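You operate a simulated robot arm through the tools that you are given. There is no shell and no other tool.

You run a simulated two-armed robot. Do the job below in one go: nothing can be reset, and whatever is moved stays where it is left.

TASK
Load plate 75 into pocket 2 of the turntable and plate 62 into pocket 1.
Fine: tabs outward; end with pocket 1 at the arrow; the third plate stays where it is.

The check looks at the end state, three seconds after you hand in, the way a careful person would. Anything else that was tipped, shoved, dropped, spilled or broken makes it a failure.

THE ROBOT
Two 7-joint arms with two-finger parallel grippers on one trunk that stands fixed in place. Base frame: the origin is at the foot of the trunk, x ahead of it, y to its left, z up. Readings come in m, degrees, newtons and seconds.
The left shoulder is at [0.063, 0.198, 1.229], the right one opposite. With the tool pointing down near the work surface each hand reaches from about 0.2 to 0.7 m from the base axis, measured 20 degrees to its own side. Payload 1.57 kg a hand.
Tool frame (each hand has its own): the origin (TCP) lies between the finger pads and is the grasp point; the fingertips stand 0.03 m ahead of it; z points along the fingers, y is the line along which they close. The gripper opens to 0.11 m. The fingers are 0.024 m wide and 0.012 m thick; the gripper's body (0.048 by 0.112 m) begins 0.078 m behind the TCP.
Orientation is that of the tool frame in the base frame, as [roll, pitch, yaw] about the fixed x, y, z axes, in that order (R = Rz(yaw) Ry(pitch) Rx(roll)). With the fingers straight down and closing along the base's y, the tool's x points along the base's -x, its y along +y and its z along -z.

THE INTERFACE
- The arms move only by the tool send_rows. It takes "left_motion", "right_motion" or both (then of equal length, played together; a hand with none holds still); each is a list that holds one entry, the list of rows, each a list of 7 numbers: the shift along the tool's x, y, z in mm, then the turn, a rotation vector about the tool's x, y, z in degrees, then the finger opening in mm, from 0 to 110. In form: [[[dx, dy, dz, rx, ry, rz, jaw], ...]]. A call has 1 to 20 rows; each row shifts and turns the commanded pose from where the row before left it, along the tool's axes as they then stand. Rows are played at 5 a second. More than 0.05 m and 8.6 degrees between two rows, or a gripper value outside its range, and nothing of the call is played. A pose out of reach is approached as far as the arm can. The call stops where the force on the tool passes 40 N (or 10 N more than at its start, if that is more) or the arm is blocked; 0.2 s more then pass. The fingers move at their own pace (about 0.072 m/s each) and stop on an object; they squeeze with about 21 N. The grip force told is the motor's: it shows also when the fingers shut on nothing. Time passes only in rows, and 0.2 s behind the last, so rows that do not move let the fingers close. The reply holds the time, the measured pose of the TCP, the force on the tool along the base axes, the opening and the grip force, in the units named above and with some noise, with the torque about the TCP (base axes, N m) and any sound that the robot's microphone picked up.
- Cameras (640 x 400 px; columns grow to the right, rows downward): "scene" is now at [0.0952, 0.0075, 1.8004]; the picture's right is [0.25, -0.97, 0.00], its down [-0.85, -0.22, -0.49] and it looks along [0.47, 0.12, -0.87] (base axes); focal length 330 px, centre (320, 200). "left" rides on the left gripper at [0.07, -0.016, -0.141] in its tool frame; the picture's right is [0.23, 0.97, 0.00], its down [-0.85, 0.20, -0.48] and it looks along [-0.47, 0.11, 0.88] (tool axes); focal length 222 px, centre (320, 200). "right" rides on the right gripper at [0.07, 0.016, -0.141] in its tool frame; the picture's right is [-0.23, 0.97, 0.00], its down [-0.85, -0.20, -0.48] and it looks along [-0.47, -0.11, 0.88] (tool axes); focal length 222 px, centre (320, 200). There is no depth. A picture from a camera that has moved, and an enlarged one, comes with that camera's place and axes in the base frame and with its lens. The place of the scene camera against the robot may be out by one fixed shift of up to 0.012 m in any direction.
- get_image(camera): a new picture of that camera. The clock stands still meanwhile.
- slide_trunk(by): slides the trunk up (or, below 0, down) by that many m; the arms and the scene camera ride with it, the base frame stays. It gives what a move gives, with no picture.
- aim_head(pan, tilt): turns the head with the scene camera to pan (to the left, within 86 degrees either way) and tilt (down, from -29 to 69), counted from straight ahead of the robot. It gives what a move gives.
- zoom(camera, box): a new picture of the part [left, top, right, bottom] of that camera's present view, enlarged. The clock stands still meanwhile.
- close_job(): hands the job in; it is judged then, once.

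Places have to be worked out from the pictures, the camera data and where the tool is seen. Open the grippers and draw the arms clear of the work before you hand the job in, unless the task says otherwise.

The tools are called as name(argument=value, ...) on one line, values as JSON. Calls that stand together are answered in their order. send_rows: Moves the arms, as the interface text tells. Its arguments: {"type":"object","properties":{"left_motion":{"type":"array","items":{"type":"array","items":{"type":"array","items":{"type":"number"}}}},"right_motion":{"type":"array","items":{"type":"array","items":{"type":"array","items":{"type":"number"}}}}},"required":[]} The other tools are called the same way: slide_trunk (by) moves the trunk up or down; aim_head (pan, tilt) turns the head that bears the scene camera; get_image (camera) takes a picture; zoom (camera, box) takes an enlarged picture of a part of a camera's view; close_job () hands the job in.

At the start:

```text
time: 0.0
left_tcp_pos: [0.4054, 0.3198, 1.1991]
left_ee_rot: [-180.0, -0.1, -179.9]
left_wrist_force: [-0.1, -0.3, -0.6]
left_moment: [0.02, 0.03, -0.02]
left_width: 0.11
left_grasp_force: 0.0
right_tcp_pos: [0.4465, -0.0468, 1.2919]
right_ee_rot: [-179.9, -0.1, 179.9]
right_wrist_force: [0.3, 0.9, 0.2]
right_moment: [-0.02, 0.0, 0.01]
right_width: 0.1099
right_grasp_force: 0.0
trunk travel left (down, up): [-0.825, 0.165]
head pan, tilt (commanded): [14.7, 60.8]
```

scene: 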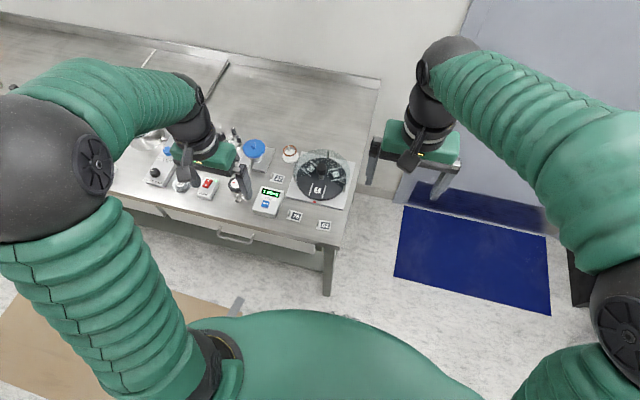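
right: 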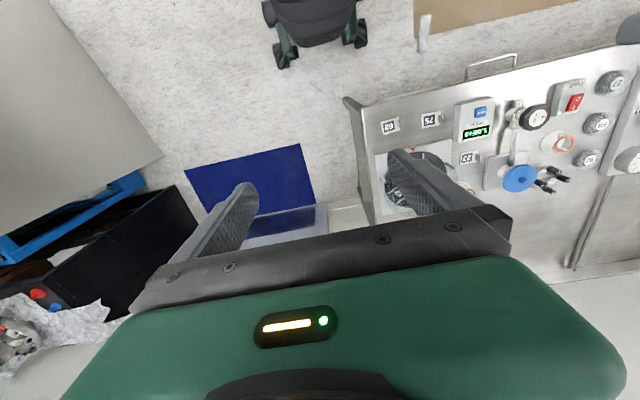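
left: 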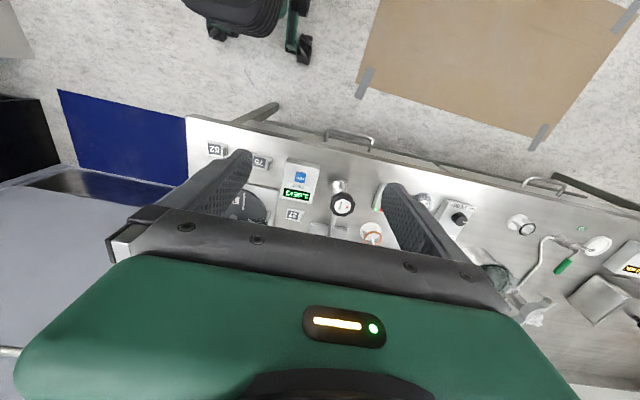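

The plates and the turntable sit on the table near the middle of the scene view. I'll zoom in on them before planning anything.

zoom(camera="scene", box=[230, 130, 390, 230])

zoom(camera="right", box=[340, 80, 580, 230])

zoom(camera="left", box=[180, 120, 420, 270])

```text
4.00 times, centred on (310, 180) of scene
camera zoom: at [0.0952, 0.0075, 1.8004], right [0.25, -0.97, 0.0], down [-0.85, -0.22, -0.49], along [0.47, 0.12, -0.87], focal length 1322 px, centre (360, 280)
```

zoom: 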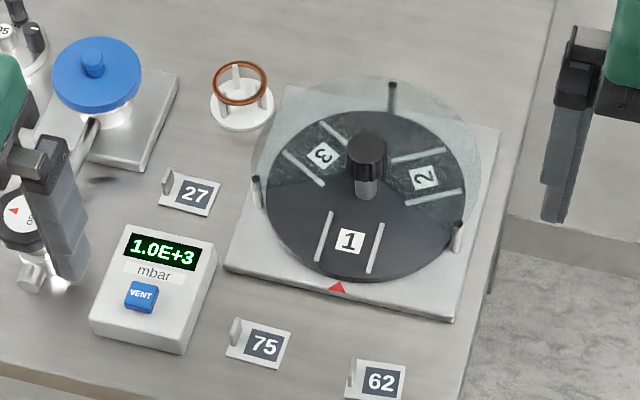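

```text
2.67 times, centred on (460, 155) of right
camera zoom: at [0.3763, -0.032, 1.4328], right [0.23, 0.97, 0.0], down [0.86, -0.2, 0.48], along [0.47, -0.11, -0.88], focal length 592 px, centre (-53, 320)
```

zoom: 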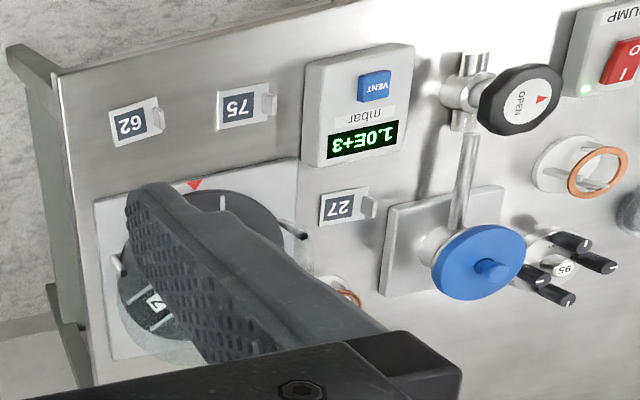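

```text
2.67 times, centred on (300, 195) of left
camera zoom: at [0.3355, 0.3041, 1.3411], right [-0.23, 0.97, 0.0], down [0.86, 0.2, 0.48], along [0.47, 0.11, -0.88], focal length 592 px, centre (373, 213)
```

zoom: 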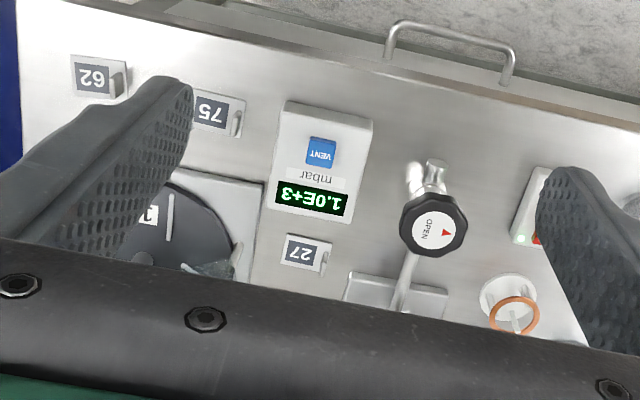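

The turntable has three railed pockets and a clear cover that seems open only at the arrow. I'll zoom in further to check the cover, the plates' tabs and the knob.

zoom(camera="scene", box=[284, 145, 364, 195])

zoom(camera="scene", box=[270, 190, 350, 240])

zoom(camera="right", box=[370, 100, 450, 150])

```text
8.00 times, centred on (324, 170) of scene
camera zoom: at [0.0952, 0.0075, 1.8004], right [0.25, -0.97, 0.0], down [-0.85, -0.22, -0.49], along [0.47, 0.12, -0.87], focal length 2644 px, centre (288, 440)
```

zoom: 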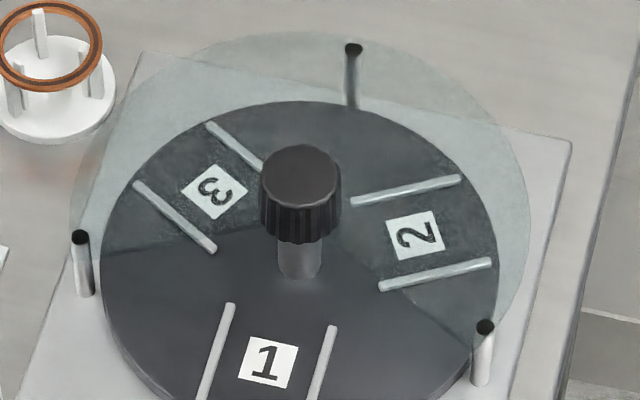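

```text
8.00 times, centred on (310, 215) of scene
camera zoom: at [0.0952, 0.0075, 1.8004], right [0.25, -0.97, 0.0], down [-0.85, -0.22, -0.49], along [0.47, 0.12, -0.87], focal length 2644 px, centre (400, 80)
```

zoom: 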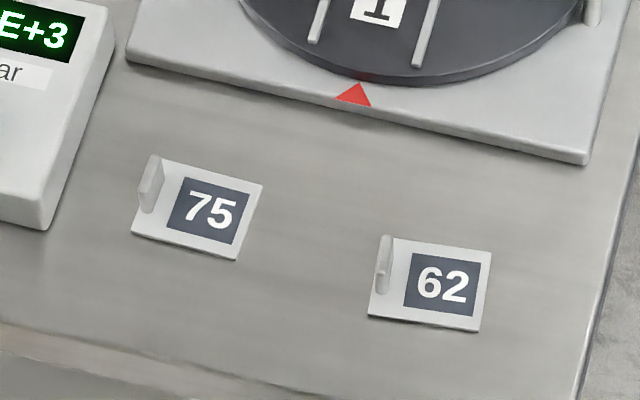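

```text
8.00 times, centred on (410, 125) of right
camera zoom: at [0.3763, -0.032, 1.4328], right [0.23, 0.97, 0.0], down [0.86, -0.2, 0.48], along [0.47, -0.11, -0.88], focal length 1777 px, centre (-400, 800)
```

zoom: 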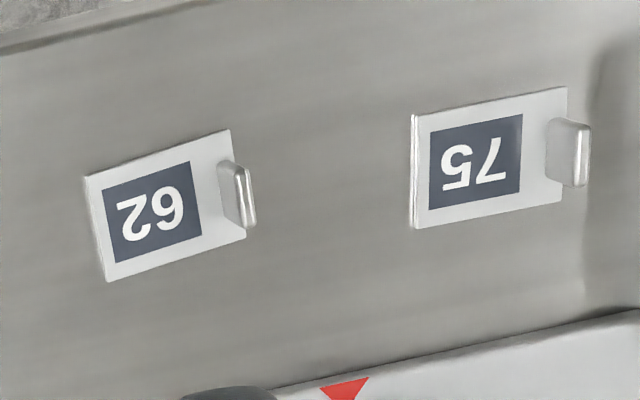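

From the scene and right views I put the table top near z≈0.87, the turntable hub near (0.66, 0.15), and plates 75 and 62 in front of it at x≈0.52–0.55. I'll move the right arm aside and bring the left hand above the turntable, still high, for close views.

send_rows(left_motion=[[[-32.5, -26.7, 8.3, 0, 0, 0, 110], [-32.5, -26.7, 8.3, 0, 0, 0, 110], [-32.5, -26.7, 8.3, 0, 0, 0, 110], [-32.5, -26.7, 8.3, 0, 0, 0, 110], [-32.5, -26.7, 8.3, 0, 0, 0, 110], [-32.5, -26.7, 8.3, 0, 0, 0, 110]]], right_motion=[[[15, -33, 0, 0, 0, 0, 110], [15, -33, 0, 0, 0, 0, 110], [15, -33, 0, 0, 0, 0, 110], [15, -33, 0, 0, 0, 0, 110], [15, -33, 0, 0, 0, 0, 110], [15, -33, 0, 0, 0, 0, 110]]])

get_image(camera="left")

get_image(camera="scene")

get_image(camera="right")

```text
time: 1.4
left_tcp_pos: [0.5986, 0.1572, 1.1503]
left_ee_rot: [179.9, 0.0, -179.9]
left_wrist_force: [0.3, -0.6, -0.4]
left_moment: [0.0, 0.0, 0.01]
left_width: 0.1101
left_grasp_force: 0.1
right_tcp_pos: [0.3565, -0.2498, 1.2922]
right_ee_rot: [179.8, -0.1, 180.0]
right_wrist_force: [-0.3, -0.4, 0.4]
right_moment: [0.0, -0.01, -0.01]
right_width: 0.11
right_grasp_force: 0.1
trunk travel left (down, up): [-0.825, 0.165]
head pan, tilt (commanded): [14.7, 60.8]
```

```text
taken
camera left: at [0.5294, 0.1399, 1.2928], right [-0.23, 0.97, 0.0], down [0.86, 0.2, 0.48], along [0.46, 0.11, -0.88], focal length 222 px, centre (320, 200)
```

left: 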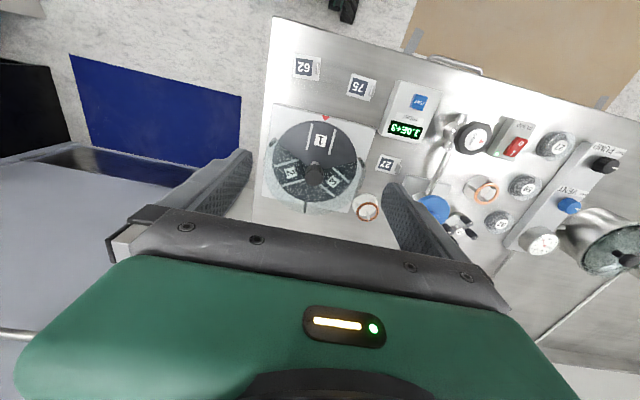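

```text
taken
camera scene: at [0.0974, 0.0022, 1.8003], right [0.25, -0.97, 0.0], down [-0.85, -0.22, -0.49], along [0.47, 0.13, -0.87], focal length 330 px, centre (320, 200)
```

scene: 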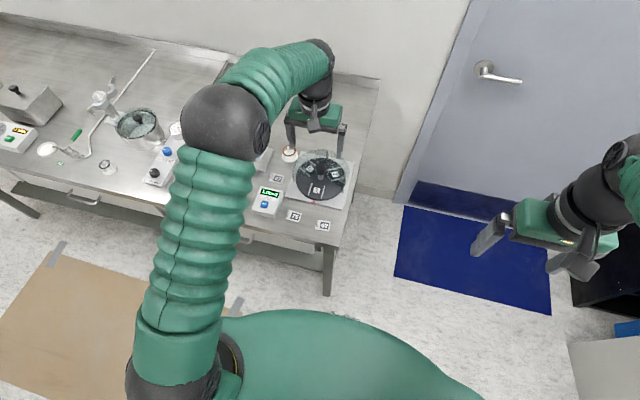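

```text
taken
camera right: at [0.2852, -0.2351, 1.433], right [0.23, 0.97, 0.0], down [0.86, -0.2, 0.48], along [0.47, -0.11, -0.88], focal length 222 px, centre (320, 200)
```

right: 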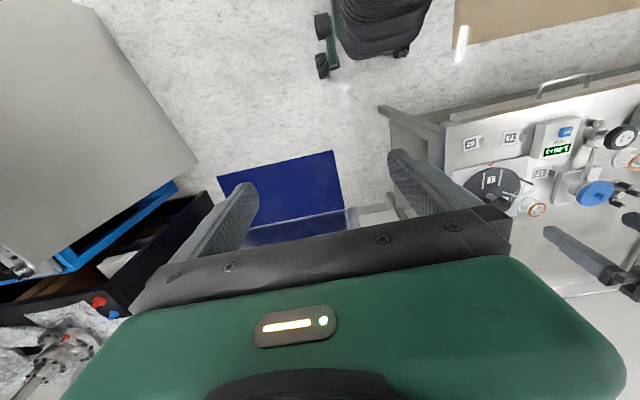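

Both plates and the turntable now sit between the left fingers. I'll zoom in with the left camera for exact measurements.

zoom(camera="left", box=[250, 90, 390, 230])

zoom(camera="left", box=[270, 40, 420, 130])

zoom(camera="scene", box=[280, 140, 360, 190])

zoom(camera="right", box=[440, 115, 568, 235])

```text
2.86 times, centred on (320, 160) of left
camera zoom: at [0.5294, 0.1399, 1.2928], right [-0.23, 0.97, 0.0], down [0.86, 0.2, 0.48], along [0.46, 0.11, -0.88], focal length 635 px, centre (320, 314)
```

zoom: 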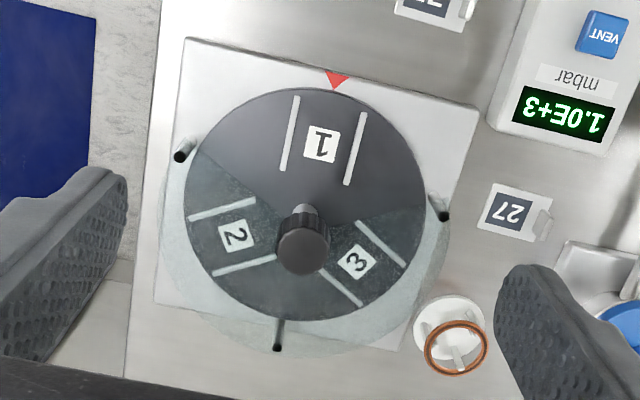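

```text
4.27 times, centred on (345, 85) of left
camera zoom: at [0.5294, 0.1399, 1.2928], right [-0.23, 0.97, 0.0], down [0.86, 0.2, 0.48], along [0.46, 0.11, -0.88], focal length 948 px, centre (213, 691)
```

zoom: 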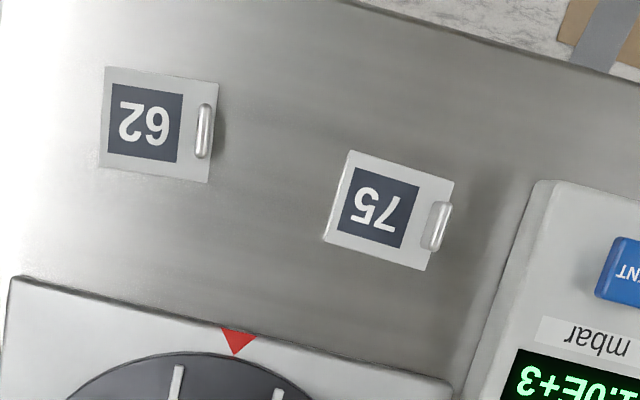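

```text
8.00 times, centred on (320, 165) of scene
camera zoom: at [0.0974, 0.0022, 1.8003], right [0.25, -0.97, 0.0], down [-0.85, -0.22, -0.49], along [0.47, 0.13, -0.87], focal length 2644 px, centre (320, 480)
```

zoom: 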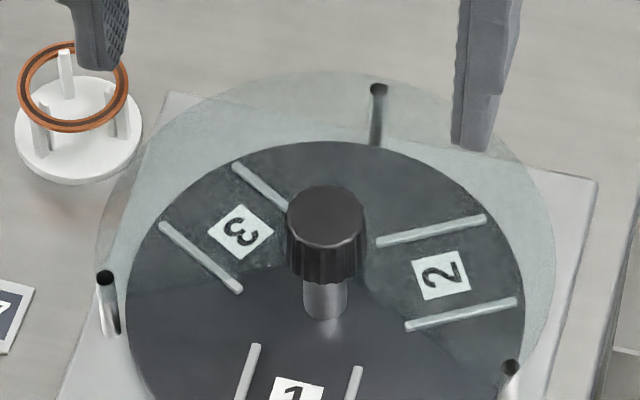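

```text
3.33 times, centred on (504, 175) of right
camera zoom: at [0.2852, -0.2351, 1.433], right [0.23, 0.97, 0.0], down [0.86, -0.2, 0.48], along [0.47, -0.11, -0.88], focal length 740 px, centre (-293, 283)
```

zoom: 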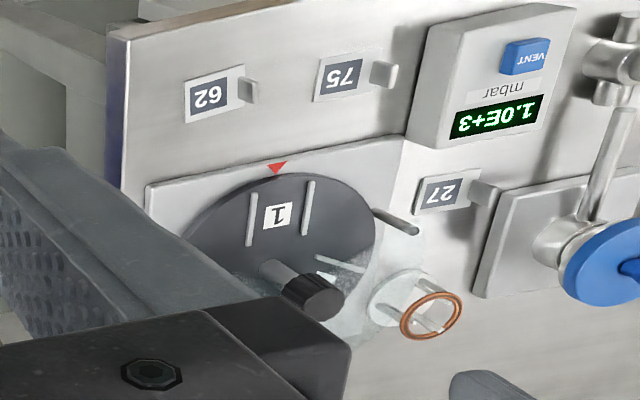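

From several rays I get: table z≈0.855; plate 62 centred near (0.518, 0.115) and plate 75 near (0.526, 0.213), each about 44×34 mm with an upright tab on its +y end. The hub is near (0.676, 0.163) with the knob top at z≈0.936, and the clear cover sits at about 0.905. I'll move over the knob, still high, to refine its place.

send_rows(left_motion=[[[-25.7, 1.8, 25, 0, 0, 0, 110], [-25.7, 1.8, 25, 0, 0, 0, 110], [-25.7, 1.8, 25, 0, 0, 0, 110]]])

get_image(camera="left")

zoom(camera="left", box=[240, 80, 400, 220])

zoom(camera="scene", box=[280, 120, 360, 200])

```text
time: 2.2
left_tcp_pos: [0.6772, 0.165, 1.0753]
left_ee_rot: [180.0, -0.1, 180.0]
left_wrist_force: [-0.7, 0.0, -0.1]
left_moment: [-0.02, 0.03, 0.02]
left_width: 0.1101
left_grasp_force: 0.1
right_tcp_pos: [0.3571, -0.2473, 1.2928]
right_ee_rot: [-180.0, -0.1, 180.0]
right_wrist_force: [-0.5, -0.5, 0.5]
right_moment: [0.01, 0.01, -0.01]
right_width: 0.1098
right_grasp_force: 0.1
trunk travel left (down, up): [-0.825, 0.165]
head pan, tilt (commanded): [14.7, 60.8]
```

```text
taken
camera left: at [0.6081, 0.1482, 1.2174], right [-0.23, 0.97, 0.0], down [0.86, 0.2, 0.48], along [0.47, 0.11, -0.88], focal length 222 px, centre (320, 200)
```

left: 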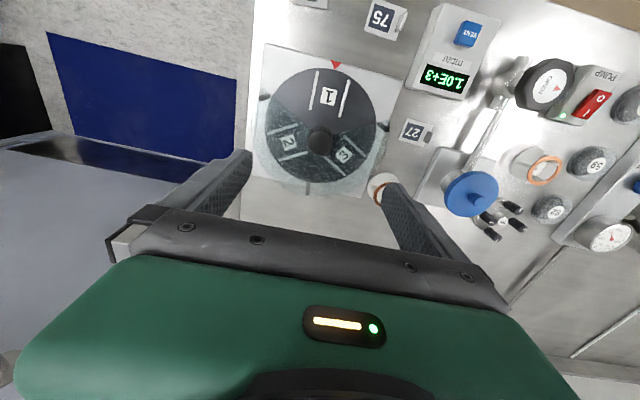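

```text
2.86 times, centred on (320, 150) of left
camera zoom: at [0.6081, 0.1482, 1.2174], right [-0.23, 0.97, 0.0], down [0.86, 0.2, 0.48], along [0.47, 0.11, -0.88], focal length 635 px, centre (320, 343)
```

zoom: 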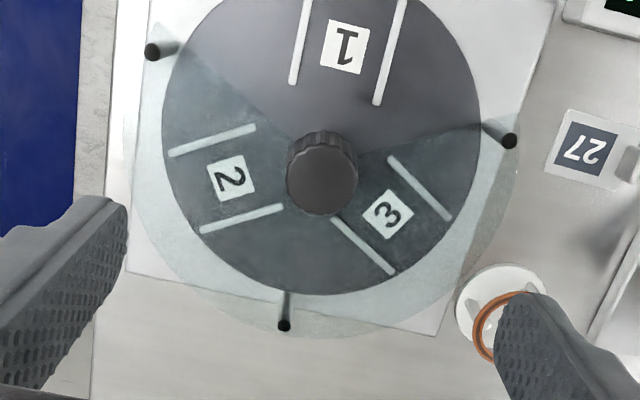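

```text
5.00 times, centred on (320, 160) of scene
camera zoom: at [0.0988, 0.0059, 1.8003], right [0.25, -0.97, 0.0], down [-0.85, -0.22, -0.48], along [0.47, 0.12, -0.87], focal length 1652 px, centre (320, 400)
```

zoom: 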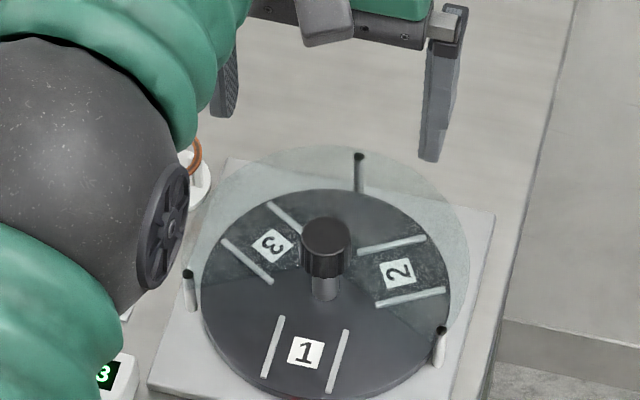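

The knob axis comes out near (0.677, 0.1645), with the posts and cover at about z 0.91 and an opening of roughly ±65° about the arrow. I'll use the free right hand as a side camera: off the table's right edge, tilted to look across at the turntable.

send_rows(right_motion=[[[-18, 18.5, 36, 0, 0, 0, 110], [-18, 18.5, 36, 0, 0, 0, 110], [-18, 18.5, 36, 0, 0, 0, 110], [-18, 18.5, 36, 0, 0, 0, 110], [-18, 18.5, 36, 0, 0, 0, 110], [-18, 18.5, 36, 0, 0, 0, 110], [-18, 18.5, 36, 0, 0, 0, 110], [-18, 18.5, 36, 0, 0, 0, 110], [0, 0, 0, -7.5, 0, 0, 110], [0, 0, 0, -7.5, 0, 0, 110], [0, 0, 0, -7.5, 0, 0, 110], [0, 0, 0, -7.5, 0, 0, 110], [0, 0, 0, -7.5, 0, 0, 110], [0, 0, 0, -7.5, 0, 0, 110], [0, 0, 0, -7.5, 0, 0, 110], [0, 0, 0, -7.5, 0, 0, 110], [0, 0, 0, -7.5, 0, 0, 110], [0, 0, 0, -7.5, 0, 0, 110]]])

get_image(camera="right")

get_image(camera="scene")

```text
time: 6.0
left_tcp_pos: [0.6778, 0.1627, 1.0762]
left_ee_rot: [179.9, -0.2, -180.0]
left_wrist_force: [-0.3, -0.3, 0.4]
left_moment: [0.01, 0.01, 0.01]
left_width: 0.1101
left_grasp_force: 0.0
right_tcp_pos: [0.5015, -0.1005, 1.0035]
right_ee_rot: [104.7, -0.1, 179.9]
right_wrist_force: [0.2, -0.4, 0.5]
right_moment: [0.0, -0.02, 0.01]
right_width: 0.1099
right_grasp_force: 0.1
trunk travel left (down, up): [-0.825, 0.165]
head pan, tilt (commanded): [14.7, 60.8]
```

```text
taken
camera right: at [0.4298, -0.2337, 1.055], right [0.23, 0.25, 0.94], down [0.85, -0.51, -0.07], along [0.47, 0.82, -0.33], focal length 222 px, centre (320, 200)
```

right: 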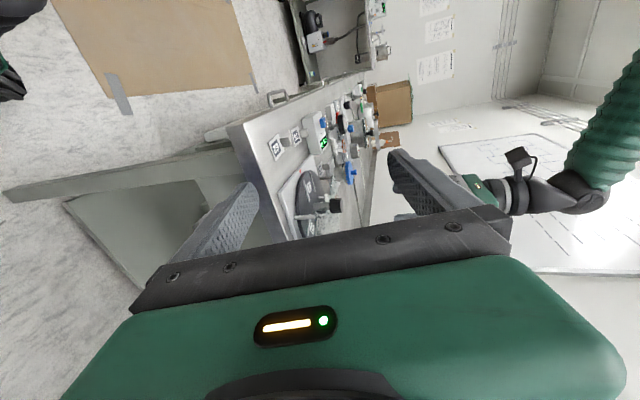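

```text
taken
camera scene: at [0.0982, 0.0034, 1.8003], right [0.25, -0.97, 0.0], down [-0.85, -0.22, -0.49], along [0.47, 0.13, -0.87], focal length 330 px, centre (320, 200)
```

scene: 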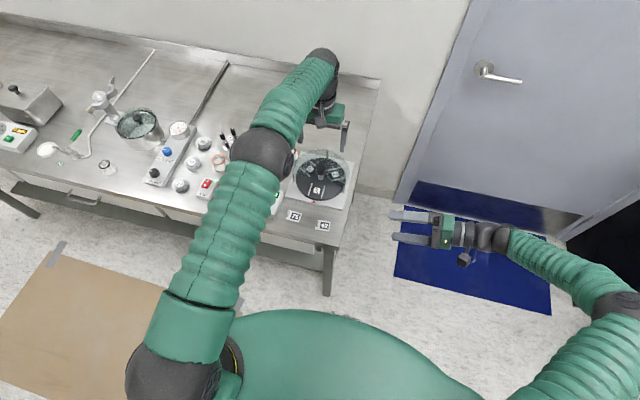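

The right camera now looks sideways across the table, with the picture rolled 90°. I'll zoom in on the turntable and plates from there.

zoom(camera="right", box=[255, 145, 365, 245])

zoom(camera="right", box=[255, 115, 335, 175])

```text
4.00 times, centred on (310, 195) of right
camera zoom: at [0.4298, -0.2337, 1.055], right [0.23, 0.25, 0.94], down [0.85, -0.51, -0.07], along [0.47, 0.82, -0.33], focal length 888 px, centre (360, 220)
```

zoom: 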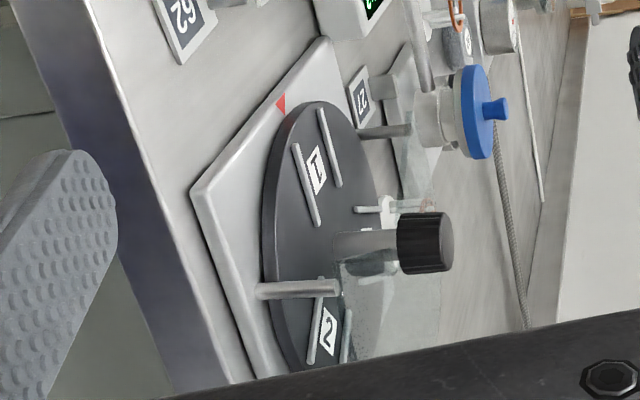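

```text
6.67 times, centred on (295, 145) of right
camera zoom: at [0.4298, -0.2337, 1.055], right [0.23, 0.25, 0.94], down [0.85, -0.51, -0.07], along [0.47, 0.82, -0.33], focal length 1481 px, centre (487, 567)
```

zoom: 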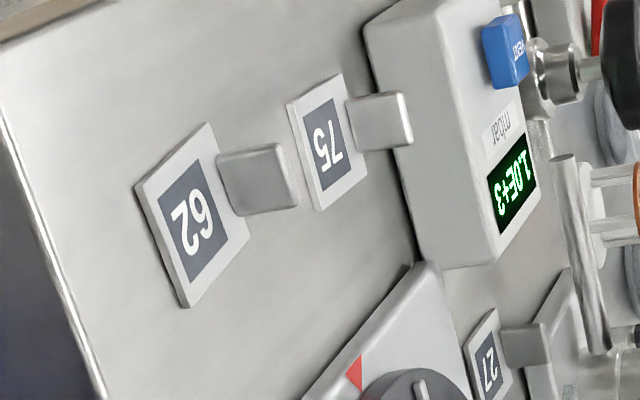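

The side view gives disc top z≈0.88, post and cover tops ≈0.912, the knob between about 0.92 and 0.939, and plate tabs about 17 mm tall. Next I'll pre-turn the left hand 60° counter-clockwise and come down to just above the knob, so that one sweep can give the full 120°.

send_rows(left_motion=[[[0, 0, 9, 0, 0, -7.5, 110], [0, 0, 9, 0, 0, -7.5, 110], [0, 0, 9, 0, 0, -7.5, 110], [0, 0, 9, 0, 0, -7.5, 110], [0, 0, 9, 0, 0, -7.5, 110], [0, 0, 9, 0, 0, -7.5, 110], [0, 0, 9, 0, 0, -7.5, 110], [0, 0, 9, 0, 0, -7.5, 110]]])

get_image(camera="left")

zoom(camera="right", box=[255, 145, 415, 245])

```text
time: 7.8
left_tcp_pos: [0.6762, 0.1632, 1.0024]
left_ee_rot: [179.9, 0.1, -120.0]
left_wrist_force: [0.1, 0.0, -0.4]
left_moment: [-0.01, 0.02, 0.02]
left_width: 0.1101
left_grasp_force: 0.1
right_tcp_pos: [0.5008, -0.0995, 1.0024]
right_ee_rot: [105.0, 0.1, -179.9]
right_wrist_force: [-0.2, 0.0, 0.6]
right_moment: [-0.01, 0.0, 0.0]
right_width: 0.11
right_grasp_force: 0.0
trunk travel left (down, up): [-0.825, 0.165]
head pan, tilt (commanded): [14.7, 60.8]
```

```text
taken
camera left: at [0.6574, 0.0951, 1.1443], right [-0.96, 0.29, 0.0], down [0.25, 0.84, 0.48], along [0.14, 0.46, -0.88], focal length 222 px, centre (320, 200)
```

left: 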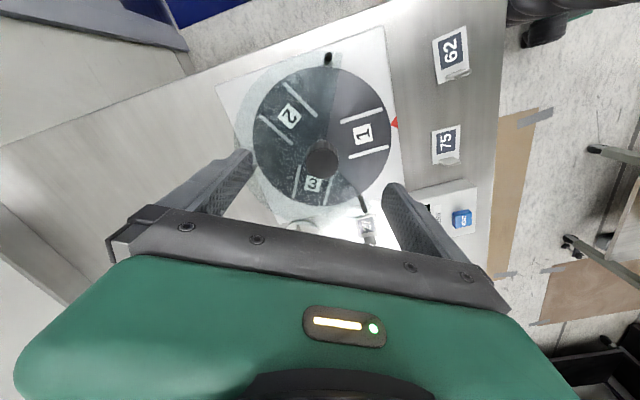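

```text
4.00 times, centred on (335, 195) of right
camera zoom: at [0.4295, -0.2331, 1.0553], right [0.23, 0.25, 0.94], down [0.85, -0.51, -0.07], along [0.47, 0.82, -0.33], focal length 888 px, centre (260, 220)
```

zoom: 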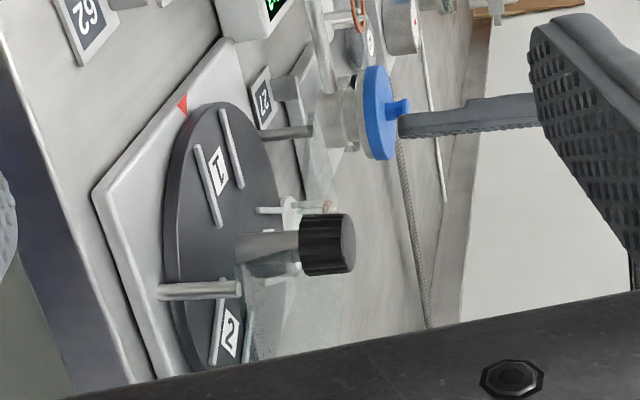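

The hand reached yaw −120 cleanly and the knob lies between the fingers. I'll zoom in to measure its offset from the TCP axis.

zoom(camera="left", box=[270, 120, 370, 200])

zoom(camera="left", box=[200, 30, 480, 230])

```text
5.00 times, centred on (320, 160) of left
camera zoom: at [0.6574, 0.0951, 1.1443], right [-0.96, 0.29, 0.0], down [0.25, 0.84, 0.48], along [0.14, 0.46, -0.88], focal length 1111 px, centre (320, 400)
```

zoom: 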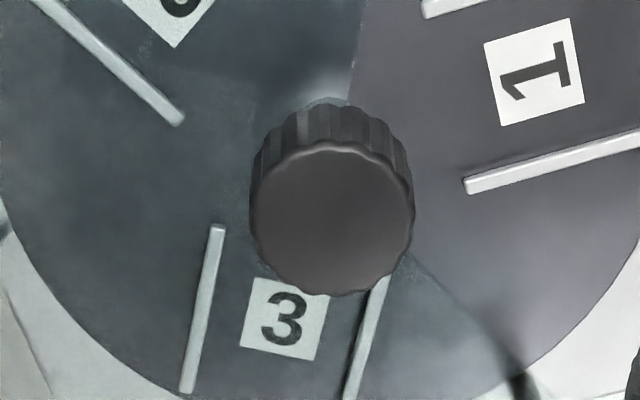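

```text
2.00 times, centred on (340, 130) of left
camera zoom: at [0.6574, 0.0951, 1.1443], right [-0.96, 0.29, 0.0], down [0.25, 0.84, 0.48], along [0.14, 0.46, -0.88], focal length 444 px, centre (280, 340)
```

zoom: 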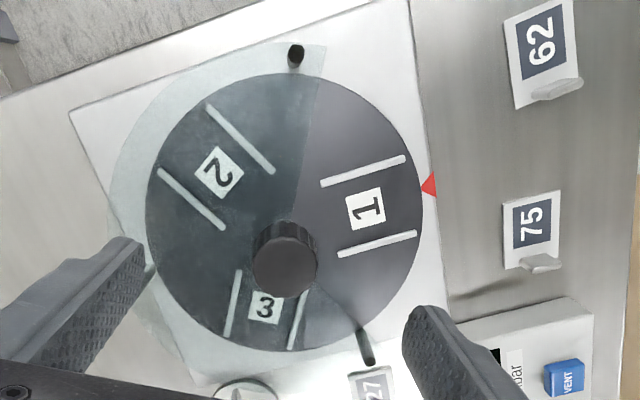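

Relative to the TCP axis the knob measures about +0.3 mm in tool x and +2.6 mm in tool y. I'll shift 2.5 mm, narrow the jaw to 60 mm, and come down beside the knob with the fingertips at about 0.925, above the cover. Then I'll check the gaps visually.

send_rows(left_motion=[[[0, 2.5, 0, 0, 0, 0, 60], [0, 0, 0, 0, 0, 0, 60], [0, 0, 12, 0, 0, 0, 60], [0, 0, 12, 0, 0, 0, 60], [0, 0, 12, 0, 0, 0, 60], [0, 0, 11, 0, 0, 0, 60]]])

zoom(camera="left", box=[260, 130, 380, 250])

zoom(camera="right", box=[285, 165, 385, 245])

```text
time: 9.2
left_tcp_pos: [0.6724, 0.1646, 0.9549]
left_ee_rot: [179.9, 0.0, -120.0]
left_wrist_force: [0.3, 0.3, 0.5]
left_moment: [-0.02, 0.02, 0.01]
left_width: 0.06
left_grasp_force: 0.0
left hand out of reach, approached as far as the arm can: row 6
right_tcp_pos: [0.5012, -0.0996, 1.0026]
right_ee_rot: [105.0, 0.0, -180.0]
right_wrist_force: [0.4, -0.5, -0.7]
right_moment: [0.02, 0.01, 0.02]
right_width: 0.1103
right_grasp_force: 0.0
trunk travel left (down, up): [-0.825, 0.165]
head pan, tilt (commanded): [14.7, 60.8]
```

```text
3.33 times, centred on (320, 190) of left
camera zoom: at [0.6533, 0.0962, 1.0965], right [-0.96, 0.29, 0.0], down [0.26, 0.84, 0.48], along [0.14, 0.46, -0.88], focal length 740 px, centre (320, 233)
```

zoom: 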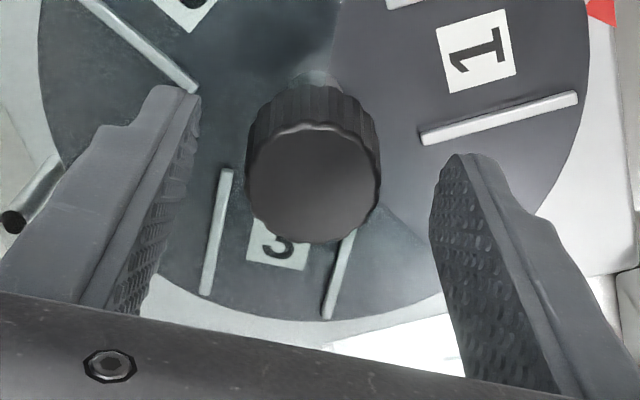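

```text
5.00 times, centred on (335, 205) of right
camera zoom: at [0.4293, -0.2331, 1.0554], right [0.23, 0.25, 0.94], down [0.85, -0.51, -0.07], along [0.47, 0.82, -0.33], focal length 1111 px, centre (245, 175)
```

zoom: 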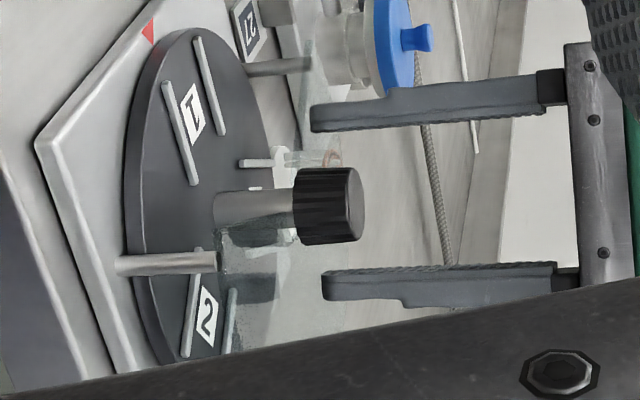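

The fingers straddle the knob nearly evenly, but the arm reports it is at its reach limit here. I'll lift clear first, then lower the trunk so the shoulder comes level with the wrist and gains reach.

send_rows(left_motion=[[[0, 0, -40, 0, 0, 0, 60], [0, 0, -40, 0, 0, 0, 60], [0, 0, -40, 0, 0, 0, 60], [0, 0, -40, 0, 0, 0, 60]]], right_motion=[[[0, 10, -20, 0, 0, 0, 110], [0, 10, -20, 0, 0, 0, 110], [0, 10, -20, 0, 0, 0, 110], [0, 10, -20, 0, 0, 0, 110]]])

slide_trunk(by=-0.1)

```text
time: 10.2
left_tcp_pos: [0.6713, 0.1661, 1.1172]
left_ee_rot: [180.0, 0.1, -120.0]
left_wrist_force: [-0.1, 0.3, 0.3]
left_moment: [-0.02, -0.02, 0.0]
left_width: 0.0595
left_grasp_force: 0.1
right_tcp_pos: [0.4993, -0.1662, 1.0634]
right_ee_rot: [104.9, 0.0, -180.0]
right_wrist_force: [0.2, 0.4, -0.2]
right_moment: [0.01, 0.0, 0.03]
right_width: 0.1099
right_grasp_force: 0.2
trunk travel left (down, up): [-0.825, 0.165]
head pan, tilt (commanded): [14.7, 60.8]
```

```text
time: 11.5
left_tcp_pos: [0.6731, 0.1651, 1.0157]
left_ee_rot: [180.0, 0.1, -120.0]
left_wrist_force: [1.0, 0.4, -0.1]
left_moment: [0.02, -0.01, 0.0]
left_width: 0.0599
left_grasp_force: 0.0
right_tcp_pos: [0.5013, -0.1666, 0.9639]
right_ee_rot: [104.8, 0.0, -180.0]
right_wrist_force: [0.6, -0.4, -0.1]
right_moment: [0.0, -0.04, -0.01]
right_width: 0.11
right_grasp_force: 0.1
trunk travel left (down, up): [-0.725, 0.265]
head pan, tilt (commanded): [14.7, 60.8]
```

The trunk is lowered and the left hand is at z≈1.016. I'll shift 2 mm in +x and come back down beside the knob to check the centring again.

send_rows(left_motion=[[[-1, -1.7, 0, 0, 0, 0, 60], [0, 0, 15, 0, 0, 0, 60], [0, 0, 15, 0, 0, 0, 60], [0, 0, 15, 0, 0, 0, 60], [0, 0, 15, 0, 0, 0, 60], [0, 0, 0, 0, 0, 0, 60]]])

zoom(camera="left", box=[260, 130, 380, 250])

get_image(camera="right")

```text
time: 12.9
left_tcp_pos: [0.6716, 0.1667, 0.957]
left_ee_rot: [-179.9, 0.0, -120.0]
left_wrist_force: [-0.6, -0.2, -0.2]
left_moment: [0.01, -0.03, 0.02]
left_width: 0.0598
left_grasp_force: 0.0
right_tcp_pos: [0.5008, -0.1665, 0.9619]
right_ee_rot: [104.9, 0.0, 180.0]
right_wrist_force: [0.6, -0.8, 0.4]
right_moment: [-0.01, 0.02, -0.02]
right_width: 0.1097
right_grasp_force: 0.0
trunk travel left (down, up): [-0.725, 0.265]
head pan, tilt (commanded): [14.7, 60.8]
```

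```text
3.33 times, centred on (320, 190) of left
camera zoom: at [0.6528, 0.0976, 1.0982], right [-0.96, 0.29, 0.0], down [0.26, 0.84, 0.48], along [0.14, 0.46, -0.88], focal length 740 px, centre (320, 233)
```

zoom: 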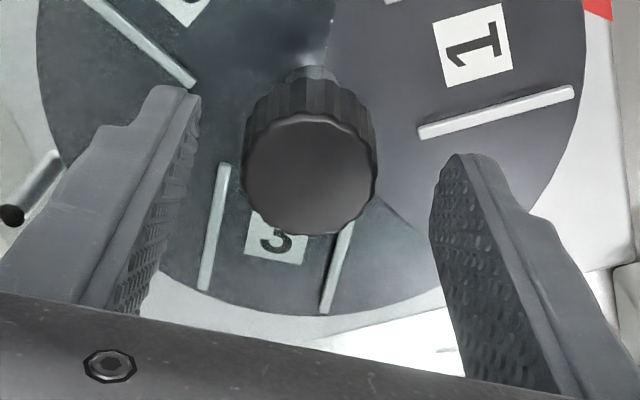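

```text
taken
camera right: at [0.4287, -0.3001, 1.0141], right [0.23, 0.25, 0.94], down [0.85, -0.51, -0.07], along [0.47, 0.82, -0.33], focal length 222 px, centre (320, 200)
```

right: 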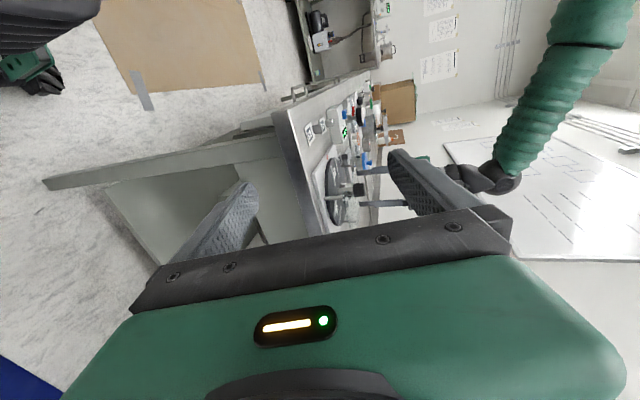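

The knob reads about 2.4 mm off along the closing axis, toward tool −y. I'll shift by that much and re-check before gripping.

send_rows(left_motion=[[[0, -2.4, 2, 0, 0, 0, 50], [0, 0, 0, 0, 0, 0, 50]]])

zoom(camera="left", box=[260, 130, 380, 250])

zoom(camera="right", box=[315, 145, 415, 225])

```text
time: 13.5
left_tcp_pos: [0.6754, 0.1661, 0.9534]
left_ee_rot: [180.0, 0.0, -120.0]
left_wrist_force: [-1.0, -0.6, -0.2]
left_moment: [0.0, 0.03, 0.0]
left_width: 0.05
left_grasp_force: 0.0
right_tcp_pos: [0.5005, -0.1656, 0.9626]
right_ee_rot: [104.9, 0.1, -180.0]
right_wrist_force: [0.2, -0.7, 0.5]
right_moment: [0.05, 0.01, 0.03]
right_width: 0.1098
right_grasp_force: 0.1
trunk travel left (down, up): [-0.725, 0.265]
head pan, tilt (commanded): [14.7, 60.8]
```

```text
3.33 times, centred on (320, 190) of left
camera zoom: at [0.6556, 0.0964, 1.096], right [-0.96, 0.29, 0.0], down [0.26, 0.84, 0.48], along [0.14, 0.46, -0.88], focal length 740 px, centre (320, 233)
```

zoom: 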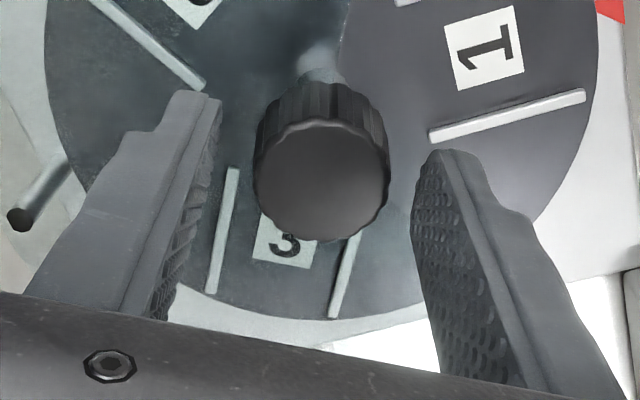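

```text
5.00 times, centred on (365, 185) of right
camera zoom: at [0.4288, -0.3001, 1.0141], right [0.23, 0.25, 0.94], down [0.85, -0.51, -0.07], along [0.47, 0.82, -0.33], focal length 1111 px, centre (95, 275)
```

zoom: 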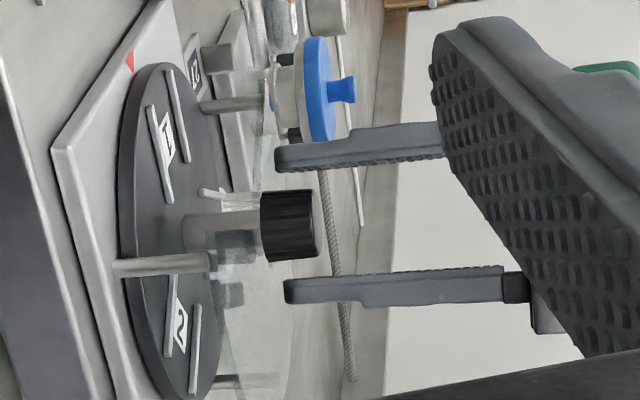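

The knob is now within 1 mm of the jaw centre, and the side view shows the fingertips beside the knob and clear above the cover. I'll close on the knob and check the grip before turning.

send_rows(left_motion=[[[0, 0.6, 0, 0, 0, 0, 40], [0, 0, 0, 0, 0, 0, 0], [0, 0, 0, 0, 0, 0, 0], [0, 0, 0, 0, 0, 0, 0]]])

zoom(camera="left", box=[220, 80, 420, 240])

```text
time: 14.5
left_tcp_pos: [0.6772, 0.1654, 0.9549]
left_ee_rot: [179.9, 0.0, -120.1]
left_wrist_force: [-0.7, 0.9, -1.5]
left_moment: [0.02, -0.08, -0.15]
left_width: 0.0333
left_grasp_force: 41.2
right_tcp_pos: [0.5006, -0.1676, 0.9622]
right_ee_rot: [104.8, 0.1, 180.0]
right_wrist_force: [-0.7, -0.2, 0.9]
right_moment: [0.0, 0.06, -0.02]
right_width: 0.1098
right_grasp_force: 0.1
trunk travel left (down, up): [-0.725, 0.265]
head pan, tilt (commanded): [14.7, 60.8]
```

```text
2.50 times, centred on (320, 160) of left
camera zoom: at [0.6554, 0.0967, 1.0964], right [-0.96, 0.29, 0.0], down [0.26, 0.84, 0.48], along [0.14, 0.46, -0.88], focal length 555 px, centre (320, 300)
```

zoom: 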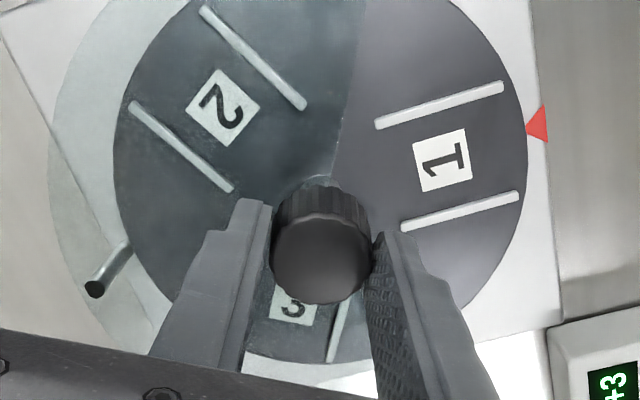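

The grip is good: width 33 mm with almost no side force. I'll turn clockwise, about +tool z, by 32° first and see whether the disc follows.

send_rows(left_motion=[[[0, 0, 0, 0, 0, 4, 0], [0, 0, 0, 0, 0, 7, 0], [0, 0, 0, 0, 0, 7, 0], [0, 0, 0, 0, 0, 7, 0], [0, 0, 0, 0, 0, 7, 0]]])

zoom(camera="left", box=[220, 80, 420, 240])

zoom(camera="right", box=[305, 145, 405, 225])

```text
time: 15.7
left_tcp_pos: [0.6751, 0.1651, 0.9547]
left_ee_rot: [180.0, 0.0, -152.2]
left_wrist_force: [0.1, -1.5, -1.4]
left_moment: [0.27, -0.49, 0.01]
left_width: 0.0329
left_grasp_force: 41.2
right_tcp_pos: [0.5007, -0.1674, 0.9619]
right_ee_rot: [104.9, -0.1, -179.9]
right_wrist_force: [-0.5, 0.3, -1.3]
right_moment: [-0.01, -0.02, -0.05]
right_width: 0.11
right_grasp_force: 0.0
trunk travel left (down, up): [-0.725, 0.265]
head pan, tilt (commanded): [14.7, 60.8]
```

```text
2.50 times, centred on (320, 160) of left
camera zoom: at [0.6225, 0.1179, 1.0964], right [-0.66, 0.76, 0.0], down [0.66, 0.58, 0.48], along [0.36, 0.31, -0.88], focal length 555 px, centre (320, 300)
```

zoom: 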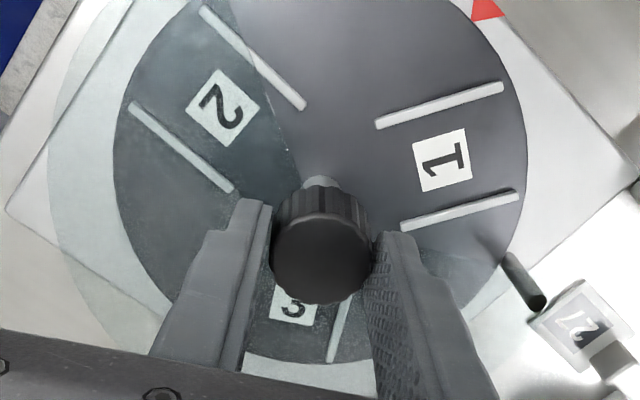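

```text
5.00 times, centred on (355, 185) of right
camera zoom: at [0.4289, -0.3003, 1.0139], right [0.23, 0.25, 0.94], down [0.85, -0.51, -0.07], along [0.47, 0.82, -0.33], focal length 1111 px, centre (145, 275)
```

zoom: 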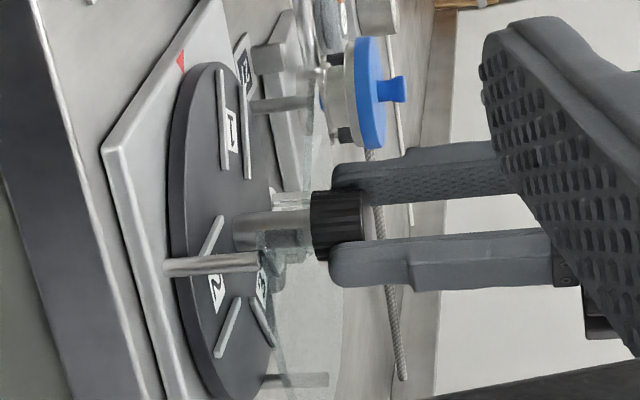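

The disc follows the knob exactly and nothing else has moved. I'll turn the remaining 88°.

send_rows(left_motion=[[[0, 0, 0, 0, 0, 8, 0], [0, 0, 0, 0, 0, 8, 0], [0, 0, 0, 0, 0, 8, 0], [0, 0, 0, 0, 0, 8, 0], [0, 0, 0, 0, 0, 8, 0], [0, 0, 0, 0, 0, 8, 0], [0, 0, 0, 0, 0, 8, 0], [0, 0, 0, 0, 0, 8, 0], [0, 0, 0, 0, 0, 8, 0], [0, 0, 0, 0, 0, 8, 0], [0, 0, 0, 0, 0, 8, 0], [0, 0, 0, 0, 0, 0, 0]]])

zoom(camera="left", box=[220, 80, 420, 240])

zoom(camera="scene", box=[260, 130, 380, 230])

```text
time: 18.3
left_tcp_pos: [0.6754, 0.1641, 0.9546]
left_ee_rot: [-180.0, -0.1, 119.8]
left_wrist_force: [-2.1, -6.0, -0.7]
left_moment: [-0.42, -0.18, -0.03]
left_width: 0.0333
left_grasp_force: 41.4
right_tcp_pos: [0.4998, -0.1682, 0.9624]
right_ee_rot: [104.8, 0.0, -180.0]
right_wrist_force: [-0.3, -0.4, 0.1]
right_moment: [-0.02, 0.0, -0.01]
right_width: 0.1099
right_grasp_force: 0.0
trunk travel left (down, up): [-0.725, 0.265]
head pan, tilt (commanded): [14.7, 60.8]
```

```text
2.50 times, centred on (320, 160) of left
camera zoom: at [0.6275, 0.2162, 1.0965], right [0.73, 0.68, 0.0], down [0.6, -0.64, 0.48], along [0.33, -0.35, -0.88], focal length 555 px, centre (320, 300)
```

zoom: 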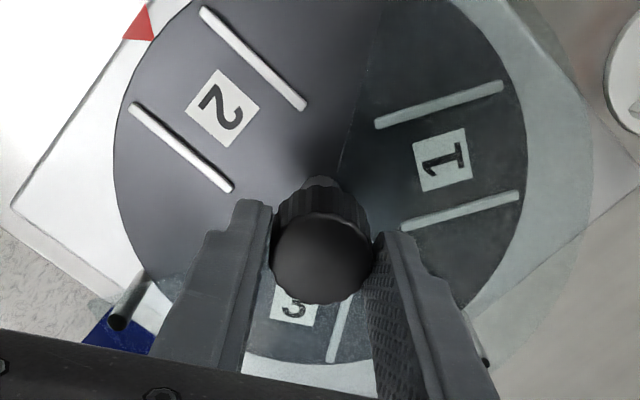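

```text
4.00 times, centred on (320, 180) of scene
camera zoom: at [0.0967, 0.0018, 1.7003], right [0.25, -0.97, 0.0], down [-0.85, -0.22, -0.49], along [0.47, 0.13, -0.87], focal length 1322 px, centre (320, 280)
```

zoom: 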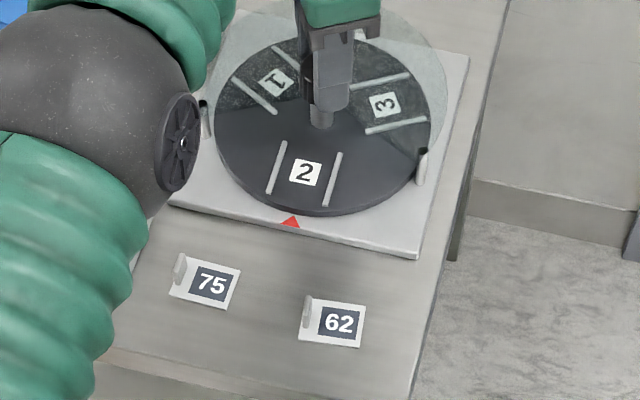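

Pocket 2 is now at the arrow. I'll open the jaw, lift off the knob, turn the hand back to neutral, and move over plate 75.

send_rows(left_motion=[[[0, 0, 0, 0, 0, 0, 60], [0, 0, 0, 0, 0, 0, 60], [0, 0, -45, 0, 0, 0, 60], [0, 0, -45, 0, 0, 0, 60], [0, 0, -45, 0, 0, 0, 60], [0, 0, 0, 0, 0, -7.5, 60], [0, 0, 0, 0, 0, -7.5, 60], [0, 0, 0, 0, 0, -7.5, 60], [0, 0, 0, 0, 0, -7.5, 60], [0, 0, 0, 0, 0, -7.5, 60], [0, 0, 0, 0, 0, -7.5, 60], [0, 0, 0, 0, 0, -7.5, 60], [0, 0, 0, 0, 0, -7.5, 60], [37, 15, 0, 0, 0, 0, 60], [37, 15, 0, 0, 0, 0, 60], [37, 15, 0, 0, 0, 0, 60], [37, 15, 0, 0, 0, 0, 60]]])

get_image(camera="left")

zoom(camera="scene", box=[270, 130, 370, 240])

```text
time: 21.9
left_tcp_pos: [0.5256, 0.2262, 1.089]
left_ee_rot: [179.9, 0.2, 179.9]
left_wrist_force: [-0.3, -0.7, 0.8]
left_moment: [-0.02, -0.03, -0.01]
left_width: 0.0595
left_grasp_force: 0.2
right_tcp_pos: [0.4987, -0.167, 0.9639]
right_ee_rot: [105.0, 0.1, 179.9]
right_wrist_force: [-0.1, -0.3, -0.3]
right_moment: [-0.01, 0.0, 0.03]
right_width: 0.1102
right_grasp_force: 0.0
trunk travel left (down, up): [-0.725, 0.265]
head pan, tilt (commanded): [14.7, 60.8]
```

```text
taken
camera left: at [0.4564, 0.2096, 1.2314], right [-0.23, 0.97, 0.0], down [0.85, 0.2, 0.48], along [0.47, 0.11, -0.88], focal length 222 px, centre (320, 200)
```

left: 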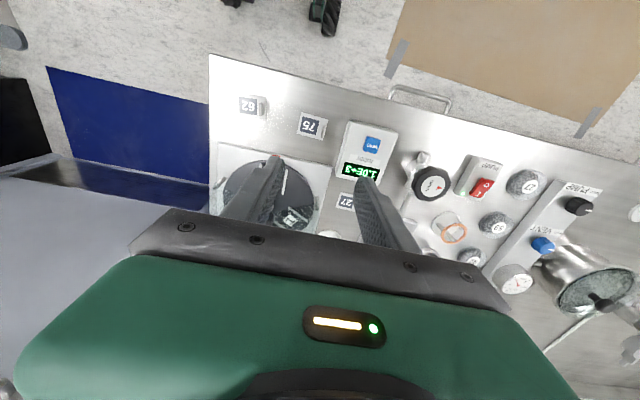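

```text
3.64 times, centred on (320, 185) of scene
camera zoom: at [0.0929, 0.0049, 1.7005], right [0.25, -0.97, 0.0], down [-0.84, -0.22, -0.49], along [0.47, 0.12, -0.87], focal length 1202 px, centre (320, 254)
```

zoom: 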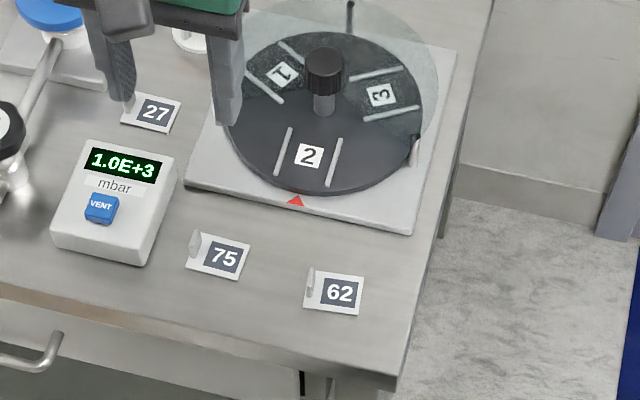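

Plate 75's tab has about 30 mm of free space before the VENT box, so I'll descend with a narrow jaw. I'll zoom in to locate the tab exactly.

zoom(camera="left", box=[275, 90, 375, 170])

zoom(camera="right", box=[290, 95, 370, 155])

```text
5.00 times, centred on (325, 130) of left
camera zoom: at [0.4564, 0.2096, 1.2314], right [-0.23, 0.97, 0.0], down [0.85, 0.2, 0.48], along [0.47, 0.11, -0.88], focal length 1111 px, centre (295, 550)
```

zoom: 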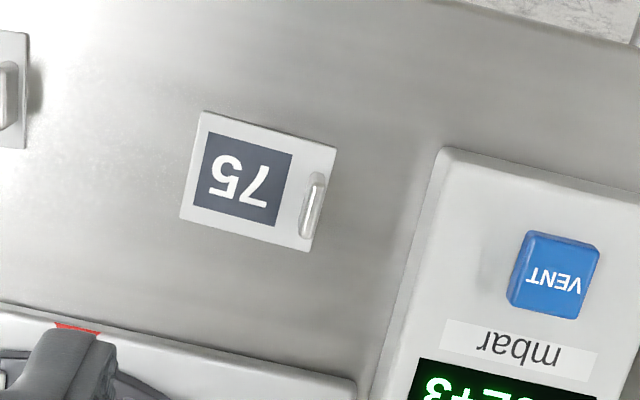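

```text
6.67 times, centred on (330, 125) of right
camera zoom: at [0.4269, -0.2999, 1.0151], right [0.23, 0.25, 0.94], down [0.85, -0.51, -0.07], along [0.47, 0.82, -0.33], focal length 1481 px, centre (253, 700)
```

zoom: 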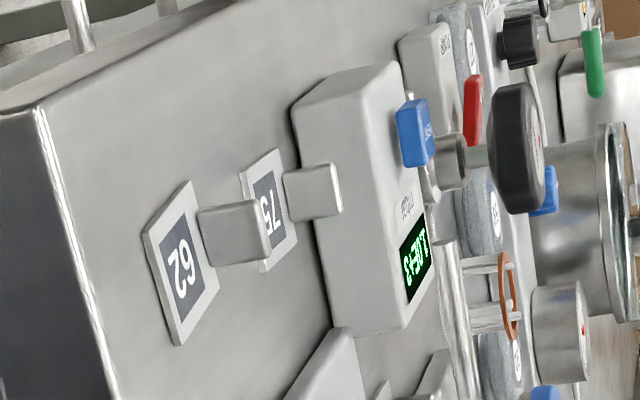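

Plate 75 measures 43.6×34 mm with its long axis about 2° off the hand. I'll take a tighter zoom on the tab itself.

zoom(camera="left", box=[305, 105, 355, 150])

```text
8.89 times, centred on (330, 128) of left
camera zoom: at [0.4564, 0.2096, 1.2314], right [-0.23, 0.97, 0.0], down [0.85, 0.2, 0.48], along [0.47, 0.11, -0.88], focal length 1974 px, centre (231, 844)
```

zoom: 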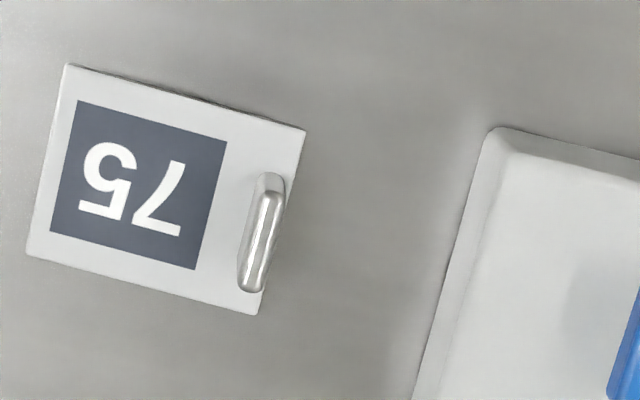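

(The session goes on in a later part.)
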